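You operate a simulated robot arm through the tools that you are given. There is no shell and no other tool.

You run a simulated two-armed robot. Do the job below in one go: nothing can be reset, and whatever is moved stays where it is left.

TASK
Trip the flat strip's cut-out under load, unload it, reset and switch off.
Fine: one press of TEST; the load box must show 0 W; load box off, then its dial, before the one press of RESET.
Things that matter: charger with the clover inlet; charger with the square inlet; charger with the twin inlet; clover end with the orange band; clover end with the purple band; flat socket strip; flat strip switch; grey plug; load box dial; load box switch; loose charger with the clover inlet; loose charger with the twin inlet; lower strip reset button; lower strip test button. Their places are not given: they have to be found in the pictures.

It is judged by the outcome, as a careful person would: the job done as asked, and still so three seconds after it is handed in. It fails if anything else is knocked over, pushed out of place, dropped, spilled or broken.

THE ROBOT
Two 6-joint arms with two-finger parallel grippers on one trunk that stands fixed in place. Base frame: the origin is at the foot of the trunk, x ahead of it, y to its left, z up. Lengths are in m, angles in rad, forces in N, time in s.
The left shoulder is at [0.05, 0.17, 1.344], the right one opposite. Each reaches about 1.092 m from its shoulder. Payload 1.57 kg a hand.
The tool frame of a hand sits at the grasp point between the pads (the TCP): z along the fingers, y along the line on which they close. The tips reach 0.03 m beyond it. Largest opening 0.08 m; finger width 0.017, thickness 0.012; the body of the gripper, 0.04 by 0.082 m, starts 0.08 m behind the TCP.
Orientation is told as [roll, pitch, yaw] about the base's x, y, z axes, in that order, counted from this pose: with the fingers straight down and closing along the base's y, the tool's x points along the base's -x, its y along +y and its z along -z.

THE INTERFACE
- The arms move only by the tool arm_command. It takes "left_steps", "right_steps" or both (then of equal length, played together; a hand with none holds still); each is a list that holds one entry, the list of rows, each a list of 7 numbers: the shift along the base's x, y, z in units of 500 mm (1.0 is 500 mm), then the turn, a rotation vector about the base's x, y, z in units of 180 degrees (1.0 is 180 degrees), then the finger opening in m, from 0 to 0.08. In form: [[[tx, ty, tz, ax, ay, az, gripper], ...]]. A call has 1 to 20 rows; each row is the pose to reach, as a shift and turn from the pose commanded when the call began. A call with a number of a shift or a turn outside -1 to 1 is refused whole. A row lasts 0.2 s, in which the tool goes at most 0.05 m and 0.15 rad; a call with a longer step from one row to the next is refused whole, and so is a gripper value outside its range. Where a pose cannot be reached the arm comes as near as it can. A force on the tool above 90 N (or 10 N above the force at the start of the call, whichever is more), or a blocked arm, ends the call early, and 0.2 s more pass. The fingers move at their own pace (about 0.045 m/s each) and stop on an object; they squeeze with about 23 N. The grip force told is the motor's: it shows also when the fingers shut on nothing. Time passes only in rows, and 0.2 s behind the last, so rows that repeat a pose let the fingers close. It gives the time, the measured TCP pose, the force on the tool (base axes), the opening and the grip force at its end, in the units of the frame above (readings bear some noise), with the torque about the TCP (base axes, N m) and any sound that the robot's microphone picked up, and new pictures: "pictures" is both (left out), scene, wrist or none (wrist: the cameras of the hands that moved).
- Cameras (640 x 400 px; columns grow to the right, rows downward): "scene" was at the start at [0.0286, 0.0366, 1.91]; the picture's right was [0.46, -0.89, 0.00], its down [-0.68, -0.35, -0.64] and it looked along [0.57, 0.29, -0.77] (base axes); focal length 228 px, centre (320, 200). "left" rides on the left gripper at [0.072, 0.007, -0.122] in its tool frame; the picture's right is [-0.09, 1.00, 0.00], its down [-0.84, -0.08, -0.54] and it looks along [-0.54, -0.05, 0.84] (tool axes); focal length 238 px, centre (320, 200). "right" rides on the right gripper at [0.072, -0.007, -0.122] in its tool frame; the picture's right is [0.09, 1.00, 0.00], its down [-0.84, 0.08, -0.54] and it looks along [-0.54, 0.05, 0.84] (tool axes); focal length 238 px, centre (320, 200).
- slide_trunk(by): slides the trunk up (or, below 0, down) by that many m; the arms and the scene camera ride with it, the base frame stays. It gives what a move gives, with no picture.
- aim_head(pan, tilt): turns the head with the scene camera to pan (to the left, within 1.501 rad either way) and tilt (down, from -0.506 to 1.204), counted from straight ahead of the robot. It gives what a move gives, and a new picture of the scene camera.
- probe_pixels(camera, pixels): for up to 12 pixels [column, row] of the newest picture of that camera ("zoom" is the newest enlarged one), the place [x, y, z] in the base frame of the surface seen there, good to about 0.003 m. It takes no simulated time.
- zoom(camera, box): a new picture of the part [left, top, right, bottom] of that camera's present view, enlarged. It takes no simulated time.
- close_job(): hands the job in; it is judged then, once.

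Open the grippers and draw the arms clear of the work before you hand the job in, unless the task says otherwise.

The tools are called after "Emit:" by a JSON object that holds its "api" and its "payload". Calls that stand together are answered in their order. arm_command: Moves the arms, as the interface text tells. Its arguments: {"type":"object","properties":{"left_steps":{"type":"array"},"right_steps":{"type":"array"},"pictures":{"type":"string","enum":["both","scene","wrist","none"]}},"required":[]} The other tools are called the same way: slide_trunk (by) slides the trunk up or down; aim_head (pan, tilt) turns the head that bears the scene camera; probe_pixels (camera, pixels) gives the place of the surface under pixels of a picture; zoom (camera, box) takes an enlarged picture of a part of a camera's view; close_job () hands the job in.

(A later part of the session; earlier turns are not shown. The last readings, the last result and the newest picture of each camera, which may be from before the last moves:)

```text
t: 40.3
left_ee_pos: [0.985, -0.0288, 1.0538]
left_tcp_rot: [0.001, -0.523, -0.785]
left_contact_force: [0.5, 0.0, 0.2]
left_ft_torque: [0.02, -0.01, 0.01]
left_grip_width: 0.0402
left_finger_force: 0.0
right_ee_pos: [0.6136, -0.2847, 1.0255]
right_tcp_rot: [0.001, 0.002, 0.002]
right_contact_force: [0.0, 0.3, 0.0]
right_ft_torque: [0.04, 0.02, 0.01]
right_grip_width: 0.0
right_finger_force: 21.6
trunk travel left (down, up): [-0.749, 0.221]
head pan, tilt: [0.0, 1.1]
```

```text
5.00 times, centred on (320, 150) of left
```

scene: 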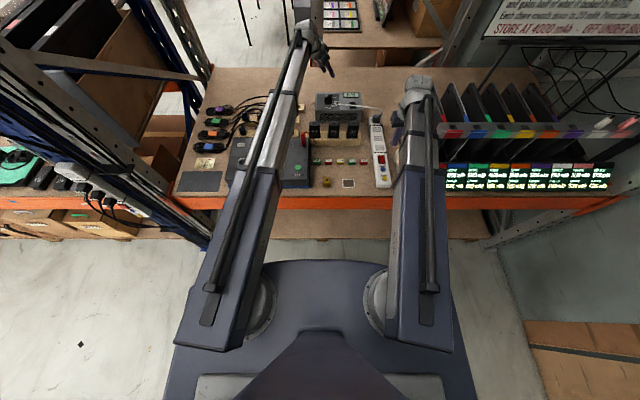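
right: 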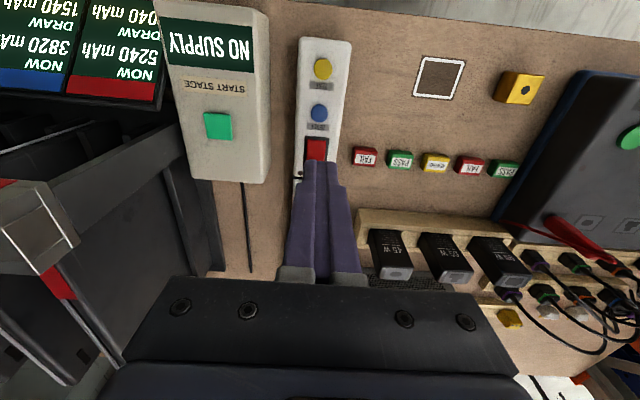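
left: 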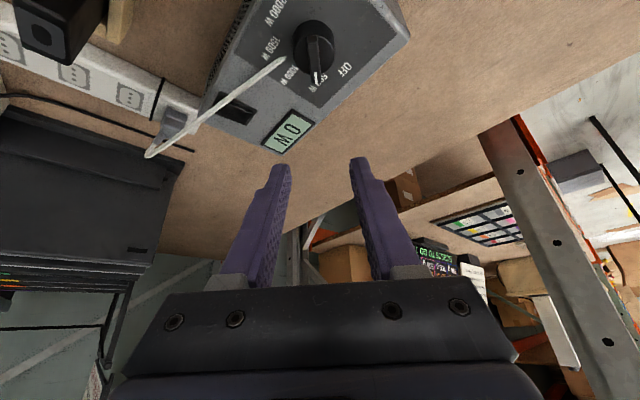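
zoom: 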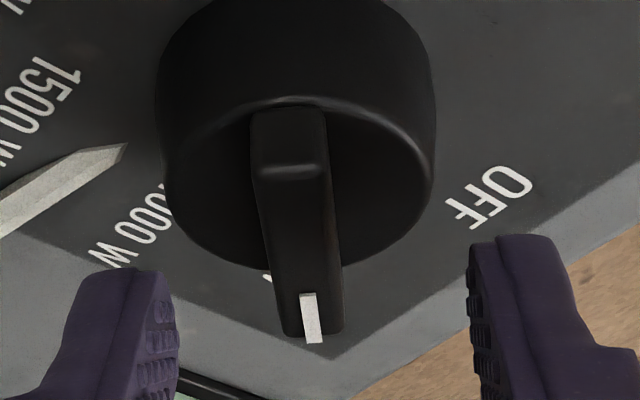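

Emit:
{"api": "probe_pixels", "payload": {"camera": "zoom", "pixels": [[290, 190], [293, 210], [296, 230], [299, 250], [302, 270], [305, 290], [110, 290], [105, 310], [100, 330], [515, 260], [525, 280], [535, 300]]}}

Emit:
{"api": "probe_pixels", "payload": {"camera": "zoom", "pixels": [[262, 190], [322, 190], [270, 250], [330, 250], [165, 300], [165, 330], [172, 360], [478, 270], [480, 300], [482, 330], [160, 320], [485, 350]]}}

```text
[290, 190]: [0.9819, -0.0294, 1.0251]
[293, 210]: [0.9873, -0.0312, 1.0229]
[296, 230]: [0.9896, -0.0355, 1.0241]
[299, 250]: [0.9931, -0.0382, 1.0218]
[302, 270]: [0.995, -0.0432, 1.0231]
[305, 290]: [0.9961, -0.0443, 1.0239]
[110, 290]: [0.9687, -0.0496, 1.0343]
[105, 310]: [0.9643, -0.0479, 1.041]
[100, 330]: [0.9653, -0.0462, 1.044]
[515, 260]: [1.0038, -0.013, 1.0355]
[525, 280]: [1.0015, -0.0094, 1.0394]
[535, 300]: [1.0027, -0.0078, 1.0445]
```

```text
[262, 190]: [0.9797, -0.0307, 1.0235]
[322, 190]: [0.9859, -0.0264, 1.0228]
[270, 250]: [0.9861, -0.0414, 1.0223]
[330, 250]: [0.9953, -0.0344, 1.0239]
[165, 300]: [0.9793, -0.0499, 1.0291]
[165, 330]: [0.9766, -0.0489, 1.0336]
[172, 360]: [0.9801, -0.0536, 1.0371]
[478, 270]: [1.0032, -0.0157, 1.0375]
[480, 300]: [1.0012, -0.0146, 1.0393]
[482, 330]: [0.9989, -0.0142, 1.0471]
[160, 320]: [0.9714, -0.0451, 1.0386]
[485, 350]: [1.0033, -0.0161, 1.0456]
```

The bar sits about 2 mm to one side of the finger middle, so I shift the hand (-1.5, -1.5) mm and then lower by 10 mm around the bar.

Emit:
{"api": "arm_command", "payload": {"left_steps": [[[-0.003, -0.003, 0, 0, 0, 0, 0.04], [-0.003, -0.003, 0, 0, 0, 0, 0.04]]], "pictures": "none"}}

Emit:
{"api": "slide_trunk", "payload": {"by": -0.01}}

Emit:
{"api": "zoom", "payload": {"camera": "left", "box": [260, 120, 380, 220]}}

Emit:
{"api": "zoom", "payload": {"camera": "scene", "box": [310, 50, 370, 100]}}

```text
t: 40.9
left_ee_pos: [0.9821, -0.0302, 1.0528]
left_tcp_rot: [0.0, -0.524, -0.786]
left_contact_force: [-0.4, 0.7, -0.1]
left_ft_torque: [-0.01, -0.02, -0.04]
left_grip_width: 0.0401
left_finger_force: 0.0
right_ee_pos: [0.6157, -0.285, 1.024]
right_tcp_rot: [0.0, 0.0, 0.001]
right_contact_force: [-0.5, 0.0, 0.1]
right_ft_torque: [0.01, 0.05, 0.02]
right_grip_width: 0.0
right_finger_force: 21.3
trunk travel left (down, up): [-0.749, 0.221]
head pan, tilt: [0.0, 1.1]
```

```text
t: 41.5
left_ee_pos: [0.9834, -0.0313, 1.0427]
left_tcp_rot: [-0.001, -0.523, -0.785]
left_contact_force: [0.8, 0.9, -0.3]
left_ft_torque: [0.04, 0.0, -0.02]
left_grip_width: 0.0401
left_finger_force: 0.1
right_ee_pos: [0.6146, -0.2843, 1.0139]
right_tcp_rot: [-0.002, 0.001, 0.001]
right_contact_force: [0.0, 0.0, -0.6]
right_ft_torque: [-0.01, 0.01, 0.02]
right_grip_width: 0.0
right_finger_force: 22.0
trunk travel left (down, up): [-0.739, 0.231]
head pan, tilt: [0.0, 1.1]
```

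```text
4.00 times, centred on (320, 170) of left
```

zoom: 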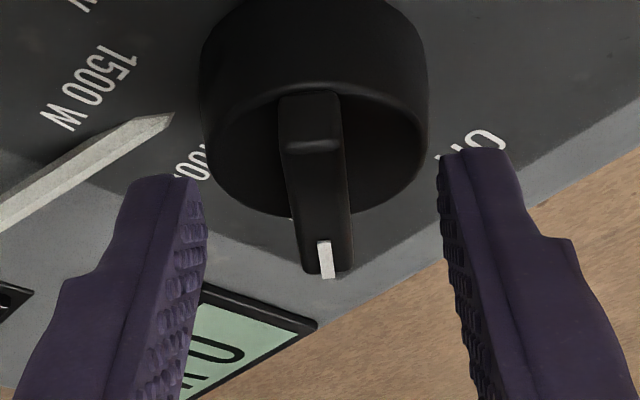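

```text
8.00 times, centred on (340, 75) of scene
```

zoom: 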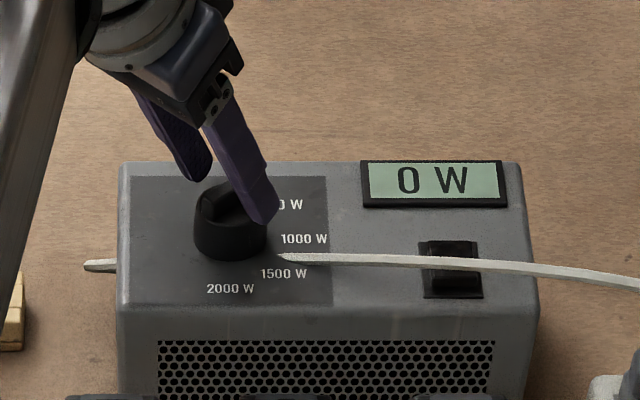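

The open fingers now straddle the bar. I close to 16 mm first and check the gaps on either side.

Emit:
{"api": "arm_command", "payload": {"left_steps": [[[0, 0, 0, 0, 0, 0, 0.03], [0, 0, 0, 0, 0, 0, 0.02], [0, 0, 0, 0, 0, 0, 0.016], [0, 0, 0, 0, 0, 0, 0.016]]], "pictures": "wrist"}}

Emit:
{"api": "zoom", "payload": {"camera": "left", "box": [280, 130, 360, 200]}}

```text
t: 42.5
left_ee_pos: [0.983, -0.0313, 1.044]
left_tcp_rot: [-0.001, -0.524, -0.785]
left_contact_force: [-0.7, 0.4, 0.5]
left_ft_torque: [0.01, 0.01, -0.03]
left_grip_width: 0.0158
left_finger_force: 0.0
right_ee_pos: [0.6139, -0.2839, 1.0129]
right_tcp_rot: [0.0, 0.001, 0.0]
right_contact_force: [0.4, 0.0, 0.0]
right_ft_torque: [0.03, 0.04, 0.01]
right_grip_width: 0.0
right_finger_force: 21.3
trunk travel left (down, up): [-0.739, 0.231]
head pan, tilt: [0.0, 1.1]
```

left: 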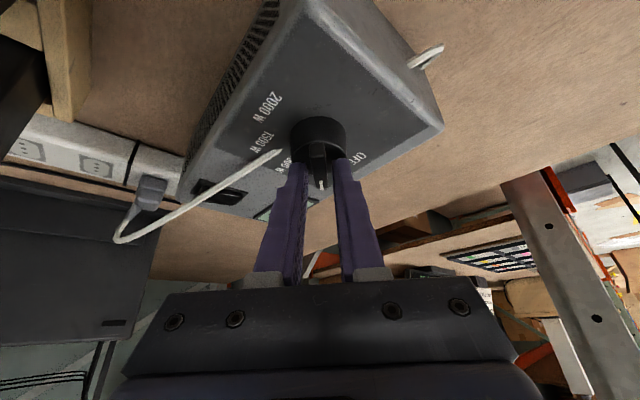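

```text
5.71 times, centred on (320, 165) of left
```

zoom: 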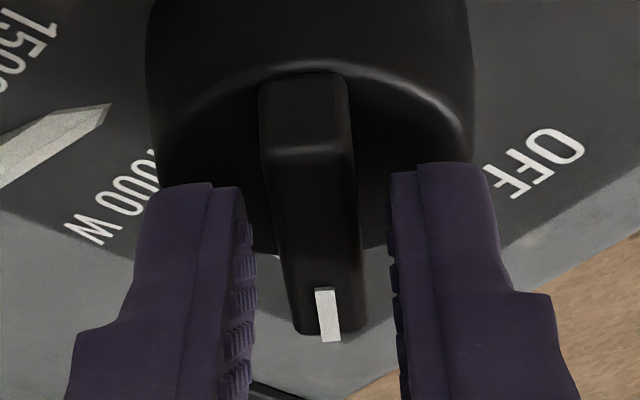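

Both gaps are open with the bar about 1 mm off-middle. I nudge and close on the bar.

Emit:
{"api": "arm_command", "payload": {"left_steps": [[[-0.0012, -0.0012, 0, 0, 0, 0, 0.012], [-0.0012, -0.0012, 0, 0, 0, 0, 0.008], [-0.0012, -0.0012, 0, 0, 0, 0, 0.0], [-0.0012, -0.0012, 0, 0, 0, 0, 0.0]]], "pictures": "both"}}

Emit:
{"api": "zoom", "payload": {"camera": "left", "box": [280, 130, 360, 200]}}

```text
t: 43.5
left_ee_pos: [0.9822, -0.0307, 1.0442]
left_tcp_rot: [-0.001, -0.523, -0.785]
left_contact_force: [2.8, 2.4, 2.7]
left_ft_torque: [0.04, -0.07, 0.06]
left_grip_width: 0.0099
left_finger_force: 28.5
right_ee_pos: [0.6139, -0.2841, 1.015]
right_tcp_rot: [-0.001, -0.001, 0.0]
right_contact_force: [-0.1, -0.2, 0.2]
right_ft_torque: [-0.05, 0.01, 0.02]
right_grip_width: 0.0002
right_finger_force: 21.2
trunk travel left (down, up): [-0.739, 0.231]
head pan, tilt: [0.0, 1.1]
```

scene: 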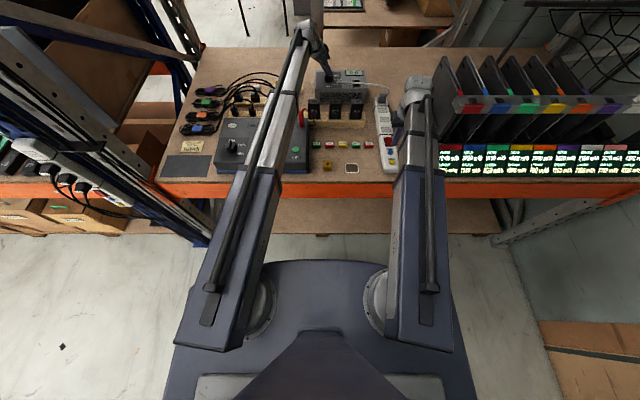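
left: 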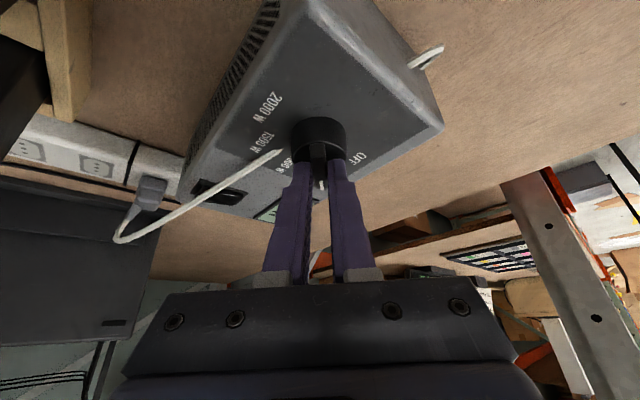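

```text
5.71 times, centred on (320, 165) of left
```

zoom: 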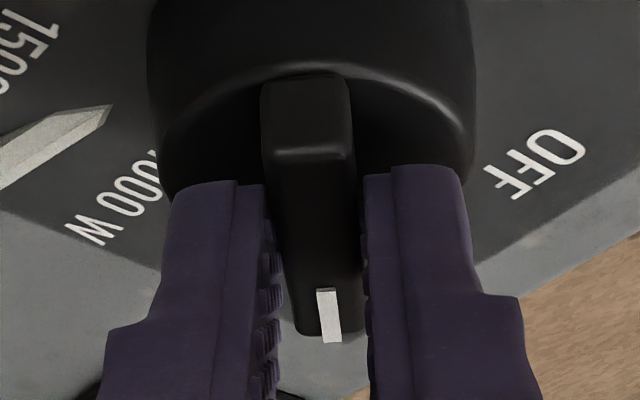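

The fingers hold the bar (width 9.9 mm, side forces under 3 N). I start turning +15° about the dial axis at (0.993, -0.040), watching force and torque.

Emit:
{"api": "arm_command", "payload": {"left_steps": [[[-0.0016, -0.0018, 0, 0, 0, 0.02778, 0.0], [-0.0032, -0.0038, 0, 0, 0, 0.05556, 0.0], [-0.0044, -0.0058, 0, 0, 0, 0.08333, 0.0]]], "pictures": "wrist"}}

Emit:
{"api": "zoom", "payload": {"camera": "scene", "box": [300, 50, 380, 110]}}

```text
t: 44.3
left_ee_pos: [0.9803, -0.0328, 1.0431]
left_tcp_rot: [0.0, -0.524, -0.52]
left_contact_force: [3.9, 2.1, 3.1]
left_ft_torque: [0.19, 0.04, 0.1]
left_grip_width: 0.0098
left_finger_force: 28.4
right_ee_pos: [0.6147, -0.2827, 1.0147]
right_tcp_rot: [0.0, 0.002, 0.001]
right_contact_force: [0.2, -0.3, -0.4]
right_ft_torque: [0.01, 0.03, 0.02]
right_grip_width: 0.0
right_finger_force: 21.3
trunk travel left (down, up): [-0.739, 0.231]
head pan, tilt: [0.0, 1.1]
```

left: 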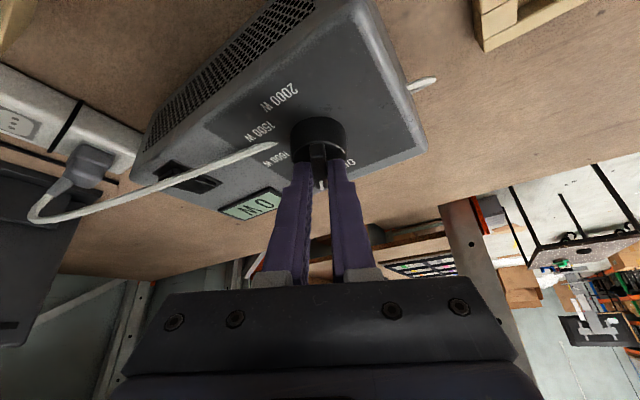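

```text
6.67 times, centred on (340, 80) of scene
```

zoom: 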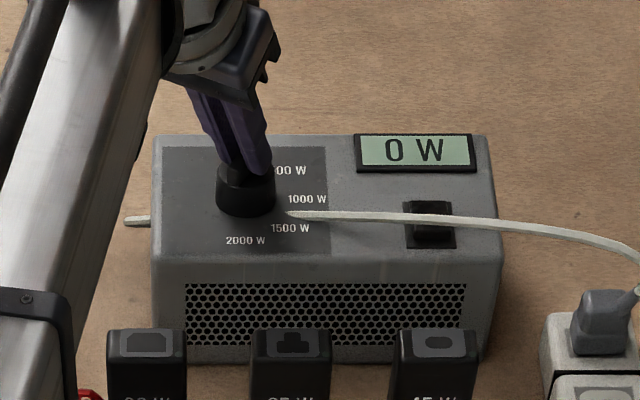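

The dial turns with the hand and the box has stayed put. I complete the remaining 30°.

Emit:
{"api": "arm_command", "payload": {"left_steps": [[[-0.0012, -0.0022, 0, 0, 0, 0.02778, 0.0], [-0.0022, -0.0044, 0, 0, 0, 0.05556, 0.0], [-0.0028, -0.0068, 0, 0, 0, 0.08333, 0.0], [-0.0034, -0.0092, 0, 0, 0, 0.11111, 0.0], [-0.0038, -0.0116, 0, 0, 0, 0.13889, 0.0], [-0.0038, -0.014, 0, 0, 0, 0.16667, 0.0], [-0.0038, -0.014, 0, 0, 0, 0.16667, 0.0]]], "pictures": "wrist"}}

Emit:
{"api": "zoom", "payload": {"camera": "scene", "box": [300, 50, 380, 110]}}

Emit:
{"api": "zoom", "payload": {"camera": "left", "box": [260, 100, 380, 200]}}

```text
t: 45.9
left_ee_pos: [0.9783, -0.0391, 1.0433]
left_tcp_rot: [0.0, -0.524, 0.001]
left_contact_force: [10.6, 6.4, 6.6]
left_ft_torque: [0.13, -0.96, 0.01]
left_grip_width: 0.0099
left_finger_force: 27.9
right_ee_pos: [0.6157, -0.2835, 1.0148]
right_tcp_rot: [-0.001, 0.0, 0.002]
right_contact_force: [0.2, 0.4, 0.0]
right_ft_torque: [-0.01, -0.01, -0.01]
right_grip_width: 0.0002
right_finger_force: 21.1
trunk travel left (down, up): [-0.739, 0.231]
head pan, tilt: [0.0, 1.1]
```

left: 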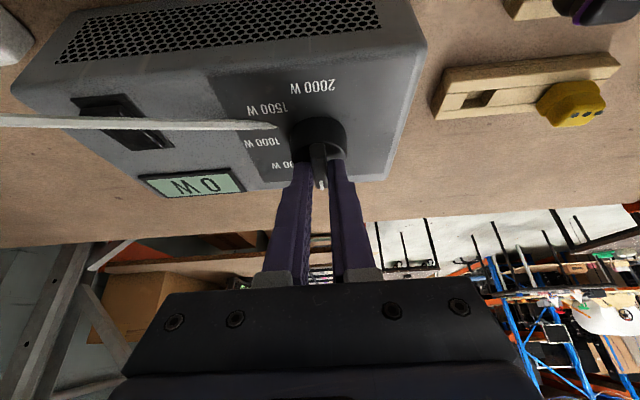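

```text
6.67 times, centred on (340, 80) of scene
```

zoom: 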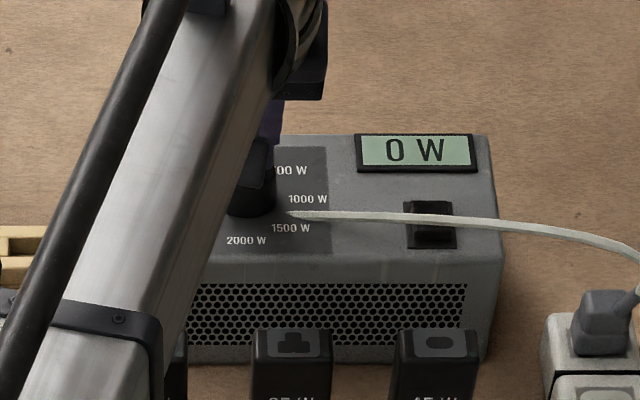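

```text
4.00 times, centred on (320, 150) of left
```

zoom: 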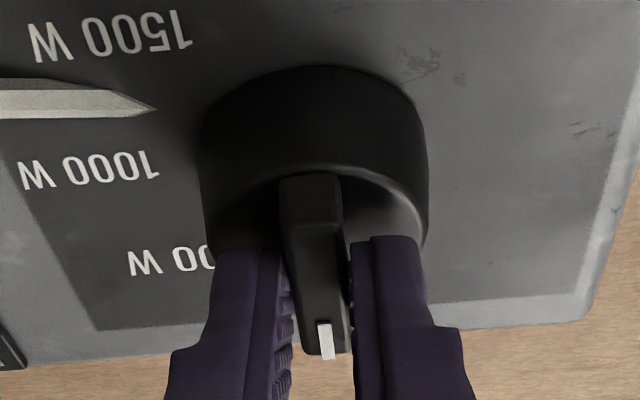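

The bar now points at OFF and the box has not moved. There is about 12 N side load, so I relax it by shifting (+1.0, +0.5) mm before letting go.

Emit:
{"api": "arm_command", "payload": {"left_steps": [[[0.001, 0.0005, 0, 0, 0, 0, 0.0], [0.002, 0.001, 0, 0, 0, 0, 0.0]]], "pictures": "none"}}

```text
t: 46.5
left_ee_pos: [0.9786, -0.0414, 1.0432]
left_tcp_rot: [0.0, -0.522, 0.001]
left_contact_force: [7.5, 6.4, 5.5]
left_ft_torque: [0.19, -0.95, 0.07]
left_grip_width: 0.0101
left_finger_force: 28.0
right_ee_pos: [0.6147, -0.2841, 1.0147]
right_tcp_rot: [0.0, 0.0, 0.0]
right_contact_force: [0.4, -0.1, 0.9]
right_ft_torque: [0.02, -0.03, -0.02]
right_grip_width: 0.0
right_finger_force: 20.9
trunk travel left (down, up): [-0.739, 0.231]
head pan, tilt: [0.0, 1.1]
```

The load fell to 7.5 N in x; I shift a little further.

Emit:
{"api": "arm_command", "payload": {"left_steps": [[[0.002, 0.002, 0, 0, 0, 0, 0.0], [0.004, 0.004, 0, 0, 0, 0, 0.0], [0.004, 0.004, 0, 0, 0, 0, 0.0]]], "pictures": "none"}}

```text
t: 47.3
left_ee_pos: [0.979, -0.0395, 1.043]
left_tcp_rot: [-0.002, -0.52, 0.001]
left_contact_force: [-10.4, 1.6, -4.0]
left_ft_torque: [0.04, -0.4, 0.02]
left_grip_width: 0.0099
left_finger_force: 28.0
right_ee_pos: [0.6138, -0.2836, 1.0147]
right_tcp_rot: [-0.001, -0.001, 0.001]
right_contact_force: [0.4, -0.1, 0.5]
right_ft_torque: [0.0, -0.02, -0.01]
right_grip_width: 0.0001
right_finger_force: 21.9
trunk travel left (down, up): [-0.739, 0.231]
head pan, tilt: [0.0, 1.1]
```

Slightly too far (-10 N in x); I back off about 1 mm in x.

Emit:
{"api": "arm_command", "payload": {"left_steps": [[[-0.0022, 0.0004, 0, 0, 0, 0, 0.0], [-0.0022, 0.0004, 0, 0, 0, 0, 0.0]]], "pictures": "none"}}

```text
t: 47.9
left_ee_pos: [0.9777, -0.0401, 1.0431]
left_tcp_rot: [0.0, -0.522, 0.0]
left_contact_force: [-11.8, -3.2, -7.0]
left_ft_torque: [-0.03, 0.97, -0.07]
left_grip_width: 0.0098
left_finger_force: 28.1
right_ee_pos: [0.6139, -0.2846, 1.0142]
right_tcp_rot: [0.0, 0.0, 0.001]
right_contact_force: [-0.1, -0.1, -0.4]
right_ft_torque: [0.02, 0.0, -0.02]
right_grip_width: 0.0
right_finger_force: 21.0
trunk travel left (down, up): [-0.739, 0.231]
head pan, tilt: [0.0, 1.1]
```

Readings look like pad friction along the bar rather than a firm push, so I simply release by opening the fingers.

Emit:
{"api": "arm_command", "payload": {"left_steps": [[[0, 0, 0, 0, 0, 0, 0.015], [0, 0, 0, 0, 0, 0, 0.025], [0, 0, 0, 0, 0, 0, 0.035], [0, 0, 0, 0, 0, 0, 0.035]]], "pictures": "both"}}

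Emit:
{"api": "zoom", "payload": {"camera": "left", "box": [260, 100, 380, 200]}}

Emit:
{"api": "zoom", "payload": {"camera": "scene", "box": [300, 50, 380, 110]}}

```text
t: 48.9
left_ee_pos: [0.9804, -0.0381, 1.0438]
left_tcp_rot: [-0.001, -0.524, 0.0]
left_contact_force: [-0.4, -0.4, -0.3]
left_ft_torque: [0.02, -0.04, 0.0]
left_grip_width: 0.0352
left_finger_force: 0.1
right_ee_pos: [0.6143, -0.2849, 1.0135]
right_tcp_rot: [0.0, -0.002, 0.001]
right_contact_force: [-0.8, -0.2, 0.5]
right_ft_torque: [0.02, 0.01, -0.01]
right_grip_width: 0.0001
right_finger_force: 21.4
trunk travel left (down, up): [-0.739, 0.231]
head pan, tilt: [0.0, 1.1]
```

scene: 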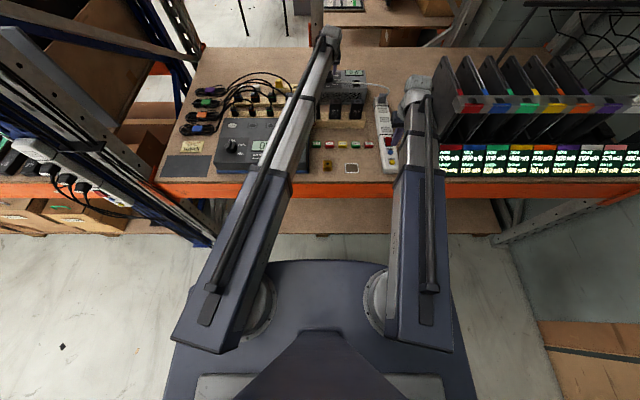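
left: 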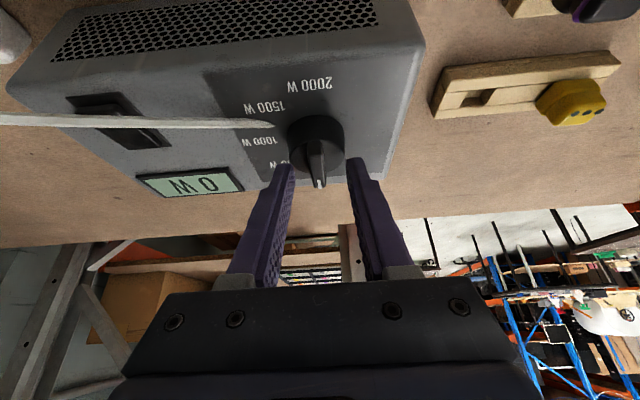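

```text
4.00 times, centred on (320, 150) of left
```

zoom: 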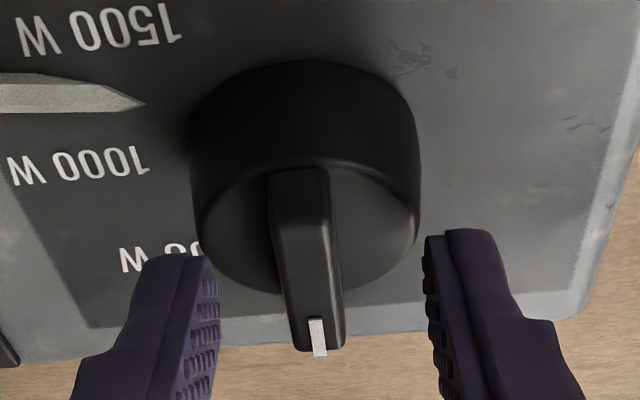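

```text
6.67 times, centred on (340, 80) of scene
```

zoom: 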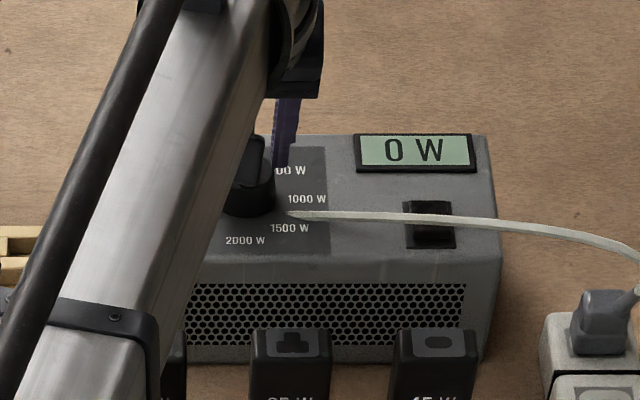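

Released cleanly; display and box edges are in the same pixels as before. I lift 0.1 m and check the pointer against OFF.

Emit:
{"api": "slide_trunk", "payload": {"by": 0.1}}

Emit:
{"api": "zoom", "payload": {"camera": "left", "box": [240, 0, 400, 140]}}

```text
t: 50.2
left_ee_pos: [0.9795, -0.0387, 1.1433]
left_tcp_rot: [0.0, -0.522, 0.0]
left_contact_force: [0.0, -0.5, 0.3]
left_ft_torque: [0.01, -0.03, 0.03]
left_grip_width: 0.0346
left_finger_force: 0.0
right_ee_pos: [0.6142, -0.283, 1.115]
right_tcp_rot: [-0.001, 0.001, 0.001]
right_contact_force: [0.0, 0.1, 1.0]
right_ft_torque: [0.01, 0.01, 0.02]
right_grip_width: 0.0
right_finger_force: 21.1
trunk travel left (down, up): [-0.839, 0.131]
head pan, tilt: [0.0, 1.1]
```

```text
2.86 times, centred on (320, 70) of left
```

zoom: 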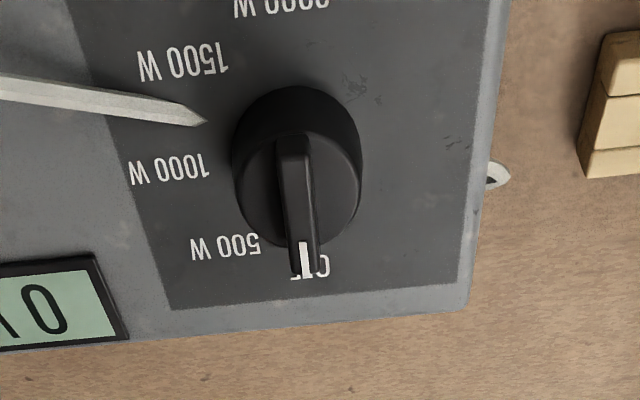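

The pointer sits on OFF. I now take the left hand back: first upright, then out to the left toward its parking spot.

Emit:
{"api": "arm_command", "payload": {"left_steps": [[[-0.0516, 0, -0.0255, 0, 0.0417, 0, 0.035], [-0.1062, 0, -0.044, 0, 0.0833, 0, 0.035], [-0.1626, 0, -0.0552, 0, 0.125, 0, 0.03], [-0.22, 0, -0.059, 0, 0.16667, 0, 0.02], [-0.286, 0.0637, -0.059, 0, 0.16667, 0, 0.01], [-0.352, 0.1273, -0.059, 0, 0.16667, 0, 0.0], [-0.418, 0.191, -0.059, 0, 0.16667, 0, 0.0], [-0.484, 0.2546, -0.059, 0, 0.16667, 0, 0.0], [-0.55, 0.3183, -0.059, 0, 0.16667, 0, 0.0], [-0.616, 0.382, -0.059, 0, 0.16667, 0, 0.0], [-0.6814, 0.4456, -0.059, 0, 0.16667, 0, 0.0]]], "pictures": "none"}}

Emit:
{"api": "arm_command", "payload": {"left_steps": [[[-0.066, 0.0637, 0, 0, 0, 0, 0.0], [-0.132, 0.1273, 0, 0, 0, 0, 0.0], [-0.198, 0.191, 0, 0, 0, 0, 0.0], [-0.264, 0.2546, 0, 0, 0, 0, 0.0], [-0.33, 0.3183, 0, 0, 0, 0, 0.0], [-0.396, 0.382, 0, 0, 0, 0, 0.0], [-0.4614, 0.4456, 0, 0, 0, 0, 0.0], [-0.4614, 0.4456, 0, 0, 0, 0, 0.0]]], "pictures": "scene"}}

```text
t: 52.6
left_ee_pos: [0.6395, 0.1844, 1.1148]
left_tcp_rot: [0.0, 0.0, -0.001]
left_contact_force: [-0.5, 0.6, 0.5]
left_ft_torque: [-0.05, -0.04, -0.01]
left_grip_width: 0.0001
left_finger_force: 21.4
right_ee_pos: [0.6139, -0.2844, 1.1138]
right_tcp_rot: [0.001, 0.0, 0.0]
right_contact_force: [-0.3, 0.2, 0.2]
right_ft_torque: [0.02, -0.02, 0.02]
right_grip_width: 0.0
right_finger_force: 21.5
trunk travel left (down, up): [-0.839, 0.131]
head pan, tilt: [0.0, 1.1]
```

```text
t: 54.4
left_ee_pos: [0.4091, 0.4072, 1.1145]
left_tcp_rot: [-0.002, 0.001, 0.001]
left_contact_force: [0.1, -0.4, 0.0]
left_ft_torque: [0.01, -0.01, 0.0]
left_grip_width: 0.0
left_finger_force: 20.7
right_ee_pos: [0.6147, -0.284, 1.1144]
right_tcp_rot: [0.001, 0.001, 0.002]
right_contact_force: [0.0, -0.1, 1.0]
right_ft_torque: [-0.04, 0.01, 0.0]
right_grip_width: 0.0
right_finger_force: 21.0
trunk travel left (down, up): [-0.839, 0.131]
head pan, tilt: [0.0, 1.1]
```

scene: 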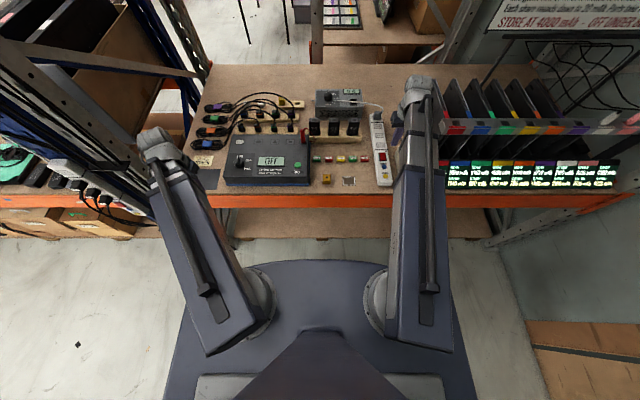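

The left hand is parked again. Before RESET I check the load box state in the scene view and how the right fingertips stand over the blue button.

Emit:
{"api": "zoom", "payload": {"camera": "scene", "box": [300, 75, 400, 135]}}

Emit:
{"api": "slide_trunk", "payload": {"by": -0.09}}

Emit:
{"api": "zoom", "payload": {"camera": "right", "box": [220, 60, 420, 240]}}

```text
6.40 times, centred on (350, 105) of scene
```

zoom: 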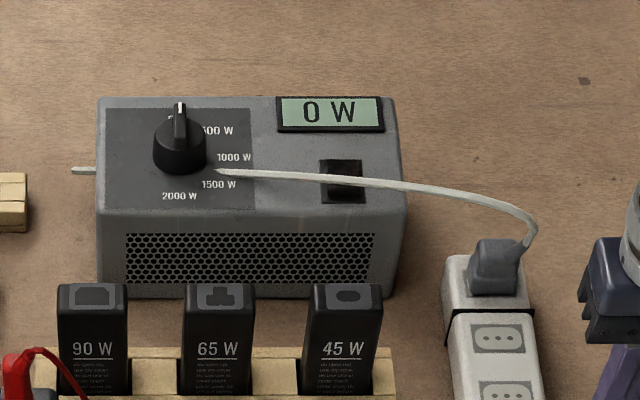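

```text
t: 55.6
left_ee_pos: [0.4093, 0.4075, 1.0251]
left_tcp_rot: [-0.001, 0.001, 0.001]
left_contact_force: [-0.1, 1.0, -0.6]
left_ft_torque: [-0.02, 0.01, -0.03]
left_grip_width: 0.0002
left_finger_force: 21.6
right_ee_pos: [0.6144, -0.2836, 1.0248]
right_tcp_rot: [0.001, -0.001, -0.001]
right_contact_force: [-0.8, 0.2, -0.5]
right_ft_torque: [-0.01, 0.0, 0.02]
right_grip_width: 0.0
right_finger_force: 21.1
trunk travel left (down, up): [-0.749, 0.221]
head pan, tilt: [0.0, 1.1]
```

```text
2.22 times, centred on (320, 150) of right
```

zoom: 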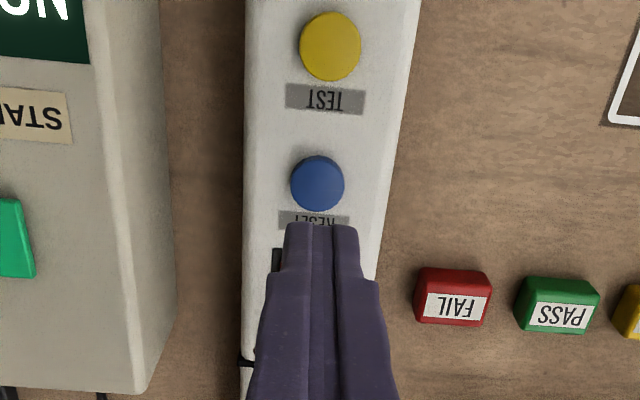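

Load box off, dial at OFF, 0 W shown. I probe the blue button's centre and edges.

Emit:
{"api": "probe_pixels", "payload": {"camera": "zoom", "pixels": [[317, 183], [295, 183], [340, 183], [317, 162], [317, 205], [317, 172], [317, 195], [330, 45], [265, 183], [380, 183], [305, 175], [330, 190]]}}

```text
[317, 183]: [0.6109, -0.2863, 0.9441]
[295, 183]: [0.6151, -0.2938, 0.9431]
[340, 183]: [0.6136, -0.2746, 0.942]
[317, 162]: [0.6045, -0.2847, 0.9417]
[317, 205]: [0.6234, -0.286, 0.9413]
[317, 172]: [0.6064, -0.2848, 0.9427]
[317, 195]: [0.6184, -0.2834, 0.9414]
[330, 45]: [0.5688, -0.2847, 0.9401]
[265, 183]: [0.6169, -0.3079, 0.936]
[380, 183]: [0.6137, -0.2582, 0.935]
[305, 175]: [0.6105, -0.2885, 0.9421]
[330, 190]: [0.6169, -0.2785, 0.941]
```

The fingertips are centred over RESET at (0.614, -0.284). I lower to just above it and then in small steps until the click.

Emit:
{"api": "slide_trunk", "payload": {"by": -0.051}}

Emit:
{"api": "slide_trunk", "payload": {"by": -0.002}}

```text
t: 56.6
left_ee_pos: [0.4089, 0.408, 0.9728]
left_tcp_rot: [0.001, 0.002, 0.0]
left_contact_force: [0.2, 0.0, -0.2]
left_ft_torque: [0.02, 0.01, 0.01]
left_grip_width: 0.0002
left_finger_force: 21.6
right_ee_pos: [0.6151, -0.283, 0.9736]
right_tcp_rot: [0.0, -0.001, -0.001]
right_contact_force: [-0.8, 0.6, 0.5]
right_ft_torque: [0.03, -0.02, 0.01]
right_grip_width: 0.0
right_finger_force: 21.3
trunk travel left (down, up): [-0.698, 0.272]
head pan, tilt: [0.0, 1.1]
```

```text
t: 57.1
left_ee_pos: [0.4094, 0.4073, 0.9712]
left_tcp_rot: [0.001, 0.0, 0.001]
left_contact_force: [-0.2, -0.2, 0.5]
left_ft_torque: [0.02, -0.01, -0.01]
left_grip_width: 0.0
left_finger_force: 21.2
right_ee_pos: [0.6149, -0.2842, 0.971]
right_tcp_rot: [-0.001, -0.001, 0.0]
right_contact_force: [-0.1, -1.9, 0.6]
right_ft_torque: [-0.02, -0.04, -0.01]
right_grip_width: 0.0
right_finger_force: 21.4
trunk travel left (down, up): [-0.696, 0.274]
head pan, tilt: [0.0, 1.1]
```

Near contact; another 1.5 mm.

Emit:
{"api": "slide_trunk", "payload": {"by": -0.0015}}

```text
t: 57.6
left_ee_pos: [0.409, 0.4084, 0.9693]
left_tcp_rot: [0.0, -0.001, 0.002]
left_contact_force: [-0.3, 0.0, -2.1]
left_ft_torque: [0.01, -0.01, 0.0]
left_grip_width: 0.0
left_finger_force: 21.4
right_ee_pos: [0.615, -0.2852, 0.9702]
right_tcp_rot: [0.001, 0.001, -0.001]
right_contact_force: [1.4, -0.6, 1.5]
right_ft_torque: [-0.03, -0.02, -0.01]
right_grip_width: 0.0
right_finger_force: 21.5
trunk travel left (down, up): [-0.695, 0.275]
head pan, tilt: [0.0, 1.1]
heard: click
```

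A click was heard at 1.5 N. I look for the strip's lamp before lifting.

Emit:
{"api": "zoom", "payload": {"camera": "scene", "box": [360, 90, 420, 170]}}

Emit:
{"api": "zoom", "payload": {"camera": "right", "box": [220, 60, 420, 240]}}

```text
5.00 times, centred on (390, 130) of scene
```

zoom: 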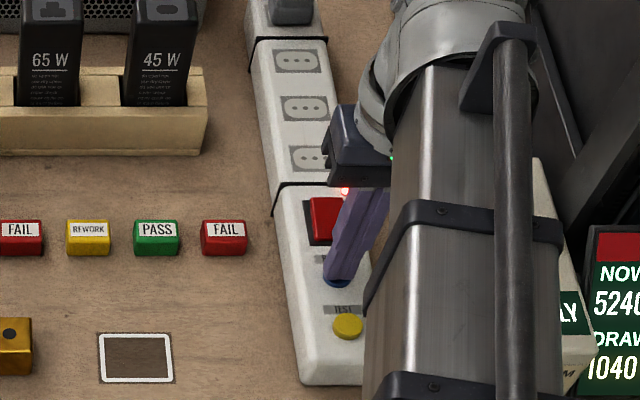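

```text
2.22 times, centred on (320, 150) of right
```

zoom: 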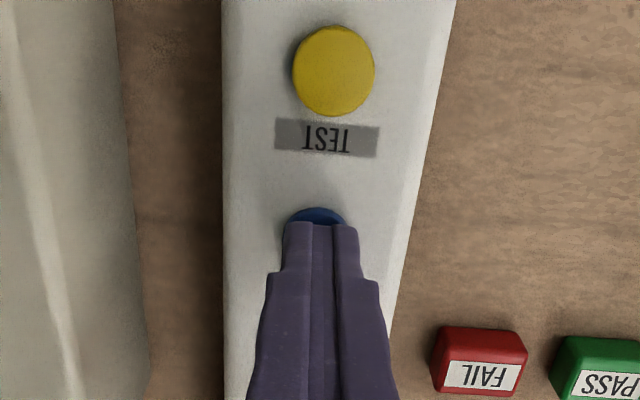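

The lamp is lit again at (346, 190), so RESET took. I lift off and move the hand back enough to see the red rocker.

Emit:
{"api": "slide_trunk", "payload": {"by": 0.08}}

Emit:
{"api": "zoom", "payload": {"camera": "scene", "box": [300, 60, 420, 180]}}

Emit:
{"api": "arm_command", "payload": {"right_steps": [[[0.04, 0.0, 0, 0, 0, 0, 0.03], [0.08, 0.0, 0, 0, 0, 0, 0.06], [0.08, 0.0, 0, 0, 0, 0, 0.08], [0.08, 0.0, 0, 0, 0, 0, 0.08]]], "pictures": "wrist"}}

Emit:
{"api": "zoom", "payload": {"camera": "right", "box": [240, 80, 400, 220]}}

```text
t: 58.8
left_ee_pos: [0.4097, 0.4071, 1.0486]
left_tcp_rot: [0.0, 0.0, 0.0]
left_contact_force: [0.0, -0.1, -0.2]
left_ft_torque: [-0.02, 0.02, 0.01]
left_grip_width: 0.0001
left_finger_force: 22.1
right_ee_pos: [0.6153, -0.2833, 1.0492]
right_tcp_rot: [0.0, -0.001, 0.001]
right_contact_force: [-0.7, 0.6, -0.5]
right_ft_torque: [0.0, -0.04, 0.01]
right_grip_width: 0.0
right_finger_force: 21.7
trunk travel left (down, up): [-0.775, 0.195]
head pan, tilt: [0.0, 1.1]
```

```text
3.33 times, centred on (360, 120) of scene
```

zoom: 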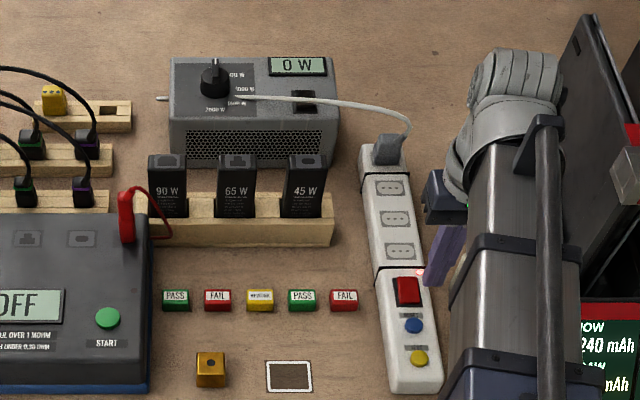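

```text
t: 59.8
left_ee_pos: [0.4088, 0.407, 1.0493]
left_tcp_rot: [-0.001, 0.001, -0.001]
left_contact_force: [0.5, 0.9, 0.4]
left_ft_torque: [0.0, 0.0, -0.03]
left_grip_width: 0.0
left_finger_force: 21.2
right_ee_pos: [0.653, -0.2826, 1.0505]
right_tcp_rot: [0.002, 0.0, 0.0]
right_contact_force: [0.4, 0.2, 0.2]
right_ft_torque: [-0.01, -0.02, 0.03]
right_grip_width: 0.0799
right_finger_force: 0.1
trunk travel left (down, up): [-0.775, 0.195]
head pan, tilt: [0.0, 1.1]
```

right: 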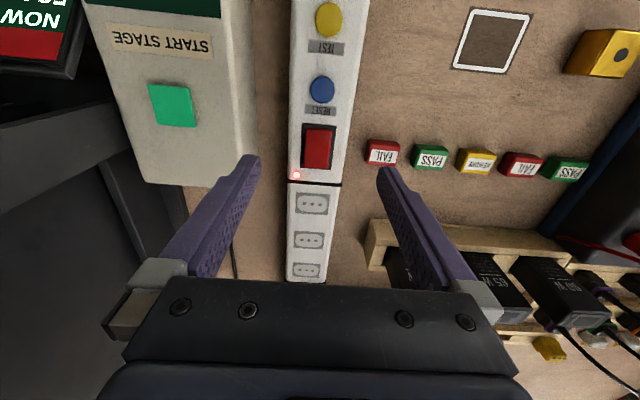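

```text
2.86 times, centred on (320, 150) of right
```

zoom: 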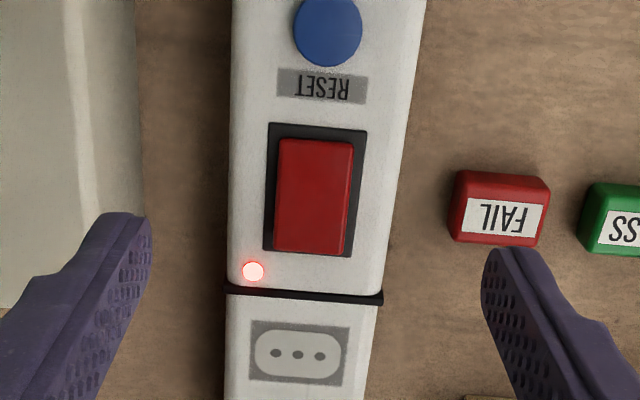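

The load box still shows 0 W and the strip lamp is lit. The red rocker is in clear view; I probe its outline and heights.

Emit:
{"api": "probe_pixels", "payload": {"camera": "zoom", "pixels": [[312, 248], [290, 246], [335, 248], [312, 235], [312, 215], [312, 190], [315, 165], [316, 145], [295, 145], [340, 147], [310, 255], [270, 240]]}}

Emit:
{"api": "probe_pixels", "payload": {"camera": "zoom", "pixels": [[300, 240], [325, 240], [300, 225], [325, 225], [305, 205], [330, 205], [300, 160], [335, 160], [318, 133], [252, 271], [312, 275], [355, 240]]}}

```text
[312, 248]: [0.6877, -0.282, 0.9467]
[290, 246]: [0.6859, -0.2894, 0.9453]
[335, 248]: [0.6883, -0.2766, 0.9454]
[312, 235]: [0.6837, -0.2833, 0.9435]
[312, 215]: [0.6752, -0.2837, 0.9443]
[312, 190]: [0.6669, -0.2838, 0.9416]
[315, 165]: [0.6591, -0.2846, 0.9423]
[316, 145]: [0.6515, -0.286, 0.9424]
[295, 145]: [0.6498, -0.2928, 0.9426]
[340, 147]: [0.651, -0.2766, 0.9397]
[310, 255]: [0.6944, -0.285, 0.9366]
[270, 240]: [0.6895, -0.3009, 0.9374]
```

```text
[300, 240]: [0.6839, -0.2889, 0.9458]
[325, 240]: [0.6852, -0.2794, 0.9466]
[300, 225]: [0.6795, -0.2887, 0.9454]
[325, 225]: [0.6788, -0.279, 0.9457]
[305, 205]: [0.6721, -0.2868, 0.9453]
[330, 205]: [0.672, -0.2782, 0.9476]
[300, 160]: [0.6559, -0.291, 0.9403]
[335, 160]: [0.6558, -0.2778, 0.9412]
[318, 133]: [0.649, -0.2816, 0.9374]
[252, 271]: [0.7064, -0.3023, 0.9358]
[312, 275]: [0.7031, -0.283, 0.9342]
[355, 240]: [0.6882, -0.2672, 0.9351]
```

The rocker's far end (x 0.689, z 0.946) is the raised one, pivot near 0.670. I close the fingers, centre them at x 0.688 and lower to about 5 mm above.

Emit:
{"api": "arm_command", "payload": {"right_steps": [[[0.03, 0.0, 0, 0, 0, 0, 0.05], [0.067, 0.0, 0, 0, 0, 0, 0.02], [0.067, 0.0, 0, 0, 0, 0, 0.0], [0.067, 0.0, 0, 0, 0, 0, 0.0], [0.067, 0.0, 0, 0, 0, 0, 0.0]]], "pictures": "none"}}

Emit:
{"api": "slide_trunk", "payload": {"by": -0.066}}

Emit:
{"api": "zoom", "payload": {"camera": "right", "box": [240, 80, 400, 220]}}

```text
t: 61.0
left_ee_pos: [0.4083, 0.4066, 1.0499]
left_tcp_rot: [-0.001, 0.001, 0.0]
left_contact_force: [0.2, -0.3, -0.8]
left_ft_torque: [-0.02, 0.04, -0.03]
left_grip_width: 0.0001
left_finger_force: 21.5
right_ee_pos: [0.6892, -0.2837, 1.0499]
right_tcp_rot: [0.001, 0.0, -0.001]
right_contact_force: [0.0, 0.2, 0.0]
right_ft_torque: [-0.02, 0.0, -0.01]
right_grip_width: 0.0
right_finger_force: 12.5
trunk travel left (down, up): [-0.775, 0.195]
head pan, tilt: [0.0, 1.1]
```

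```text
t: 62.0
left_ee_pos: [0.4102, 0.4078, 0.9843]
left_tcp_rot: [0.002, 0.001, 0.0]
left_contact_force: [-0.2, 0.5, 0.4]
left_ft_torque: [-0.02, 0.01, 0.0]
left_grip_width: 0.0001
left_finger_force: 21.3
right_ee_pos: [0.6874, -0.2842, 0.9837]
right_tcp_rot: [-0.001, -0.001, -0.001]
right_contact_force: [-0.4, -0.5, 0.2]
right_ft_torque: [0.01, -0.01, 0.01]
right_grip_width: 0.0
right_finger_force: 20.7
trunk travel left (down, up): [-0.709, 0.261]
head pan, tilt: [0.0, 1.1]
```

```text
2.86 times, centred on (320, 150) of right
```

zoom: 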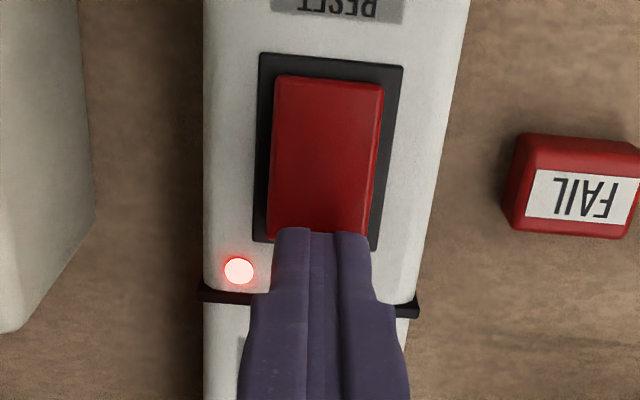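

The tip is above the raised far end, clear of the lamp. I lower in small steps.

Emit:
{"api": "slide_trunk", "payload": {"by": -0.006}}

Emit:
{"api": "slide_trunk", "payload": {"by": -0.003}}

```text
t: 62.6
left_ee_pos: [0.4084, 0.4078, 0.9778]
left_tcp_rot: [0.0, 0.0, 0.0]
left_contact_force: [-0.7, 0.0, 0.0]
left_ft_torque: [0.0, 0.0, 0.0]
left_grip_width: 0.0
left_finger_force: 21.7
right_ee_pos: [0.689, -0.2839, 0.9767]
right_tcp_rot: [0.001, -0.001, 0.001]
right_contact_force: [-0.1, 0.8, 0.6]
right_ft_torque: [-0.02, -0.02, 0.0]
right_grip_width: 0.0
right_finger_force: 21.6
trunk travel left (down, up): [-0.703, 0.267]
head pan, tilt: [0.0, 1.1]
```

```text
t: 63.1
left_ee_pos: [0.4094, 0.4077, 0.9746]
left_tcp_rot: [0.001, -0.001, 0.002]
left_contact_force: [-0.3, 0.2, 0.2]
left_ft_torque: [0.01, 0.04, -0.03]
left_grip_width: 0.0
left_finger_force: 21.6
right_ee_pos: [0.6869, -0.2846, 0.9749]
right_tcp_rot: [0.001, 0.0, -0.001]
right_contact_force: [1.0, 0.2, 1.0]
right_ft_torque: [-0.01, 0.01, -0.04]
right_grip_width: 0.0
right_finger_force: 21.5
trunk travel left (down, up): [-0.7, 0.27]
head pan, tilt: [0.0, 1.1]
```

Contact begins around 1 N. I press on by 1.5 mm steps and watch the lamp.

Emit:
{"api": "slide_trunk", "payload": {"by": -0.0015}}

Emit:
{"api": "zoom", "payload": {"camera": "right", "box": [260, 80, 380, 200]}}

```text
t: 63.6
left_ee_pos: [0.4091, 0.4076, 0.9726]
left_tcp_rot: [-0.001, 0.001, 0.0]
left_contact_force: [-0.4, -0.3, -0.1]
left_ft_torque: [0.02, 0.02, 0.0]
left_grip_width: 0.0001
left_finger_force: 21.6
right_ee_pos: [0.6891, -0.2833, 0.9738]
right_tcp_rot: [0.001, -0.002, -0.001]
right_contact_force: [-0.2, 0.2, 0.9]
right_ft_torque: [0.01, 0.04, -0.01]
right_grip_width: 0.0002
right_finger_force: 21.6
trunk travel left (down, up): [-0.698, 0.272]
head pan, tilt: [0.0, 1.1]
```

```text
3.33 times, centred on (320, 140) of right
```

zoom: 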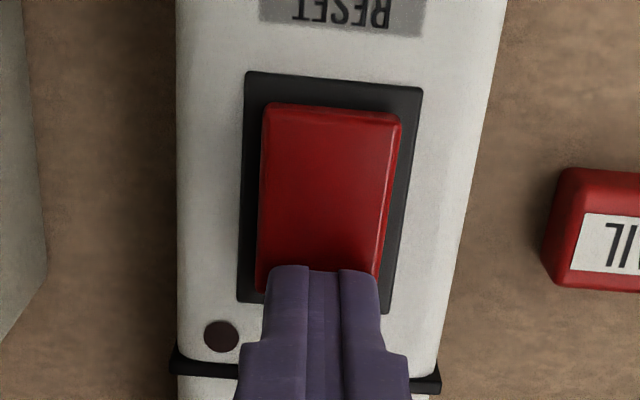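

The lamp is out and the near end of the rocker has come up. I press 1 mm more to be sure it is seated.

Emit:
{"api": "slide_trunk", "payload": {"by": -0.001}}

```text
t: 64.1
left_ee_pos: [0.4088, 0.4083, 0.9727]
left_tcp_rot: [0.0, 0.001, 0.0]
left_contact_force: [0.1, 0.3, -0.4]
left_ft_torque: [0.0, -0.02, 0.01]
left_grip_width: 0.0003
left_finger_force: 21.4
right_ee_pos: [0.6881, -0.2838, 0.972]
right_tcp_rot: [0.0, -0.002, 0.001]
right_contact_force: [3.5, -0.9, 9.7]
right_ft_torque: [-0.04, 0.02, 0.06]
right_grip_width: 0.0002
right_finger_force: 21.2
trunk travel left (down, up): [-0.697, 0.273]
head pan, tilt: [0.0, 1.1]
```

The rocker is against its stop (9.7 N). I lift off and check the whole result.

Emit:
{"api": "slide_trunk", "payload": {"by": 0.15}}

Emit:
{"api": "zoom", "payload": {"camera": "right", "box": [220, 40, 420, 200]}}

Emit:
{"api": "zoom", "payload": {"camera": "scene", "box": [290, 70, 410, 180]}}

```text
t: 65.9
left_ee_pos: [0.409, 0.4069, 1.1221]
left_tcp_rot: [0.001, 0.001, 0.0]
left_contact_force: [-0.3, -0.8, 0.2]
left_ft_torque: [0.01, -0.03, 0.01]
left_grip_width: 0.0
left_finger_force: 21.5
right_ee_pos: [0.6886, -0.2844, 1.1221]
right_tcp_rot: [0.0, 0.0, 0.0]
right_contact_force: [-0.6, -0.4, -0.9]
right_ft_torque: [-0.07, -0.03, -0.01]
right_grip_width: 0.0
right_finger_force: 21.1
trunk travel left (down, up): [-0.847, 0.123]
head pan, tilt: [0.0, 1.1]
```

```text
2.50 times, centred on (320, 120) of right
```

zoom: 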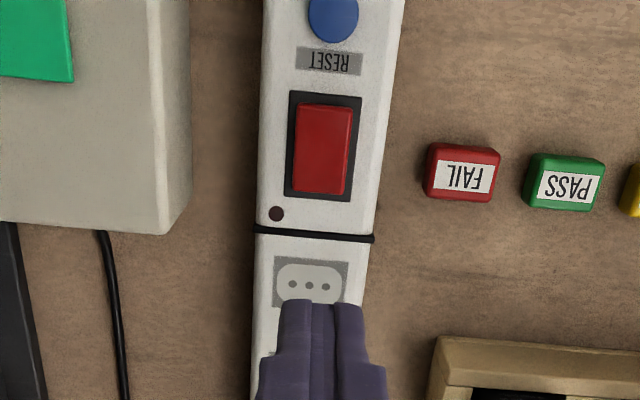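

```text
3.64 times, centred on (350, 125) of scene
```

zoom: 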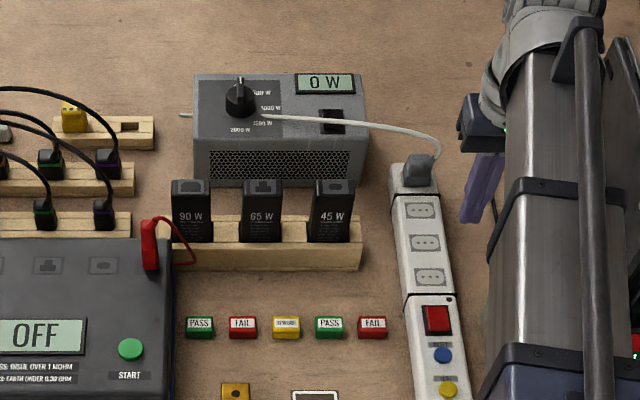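

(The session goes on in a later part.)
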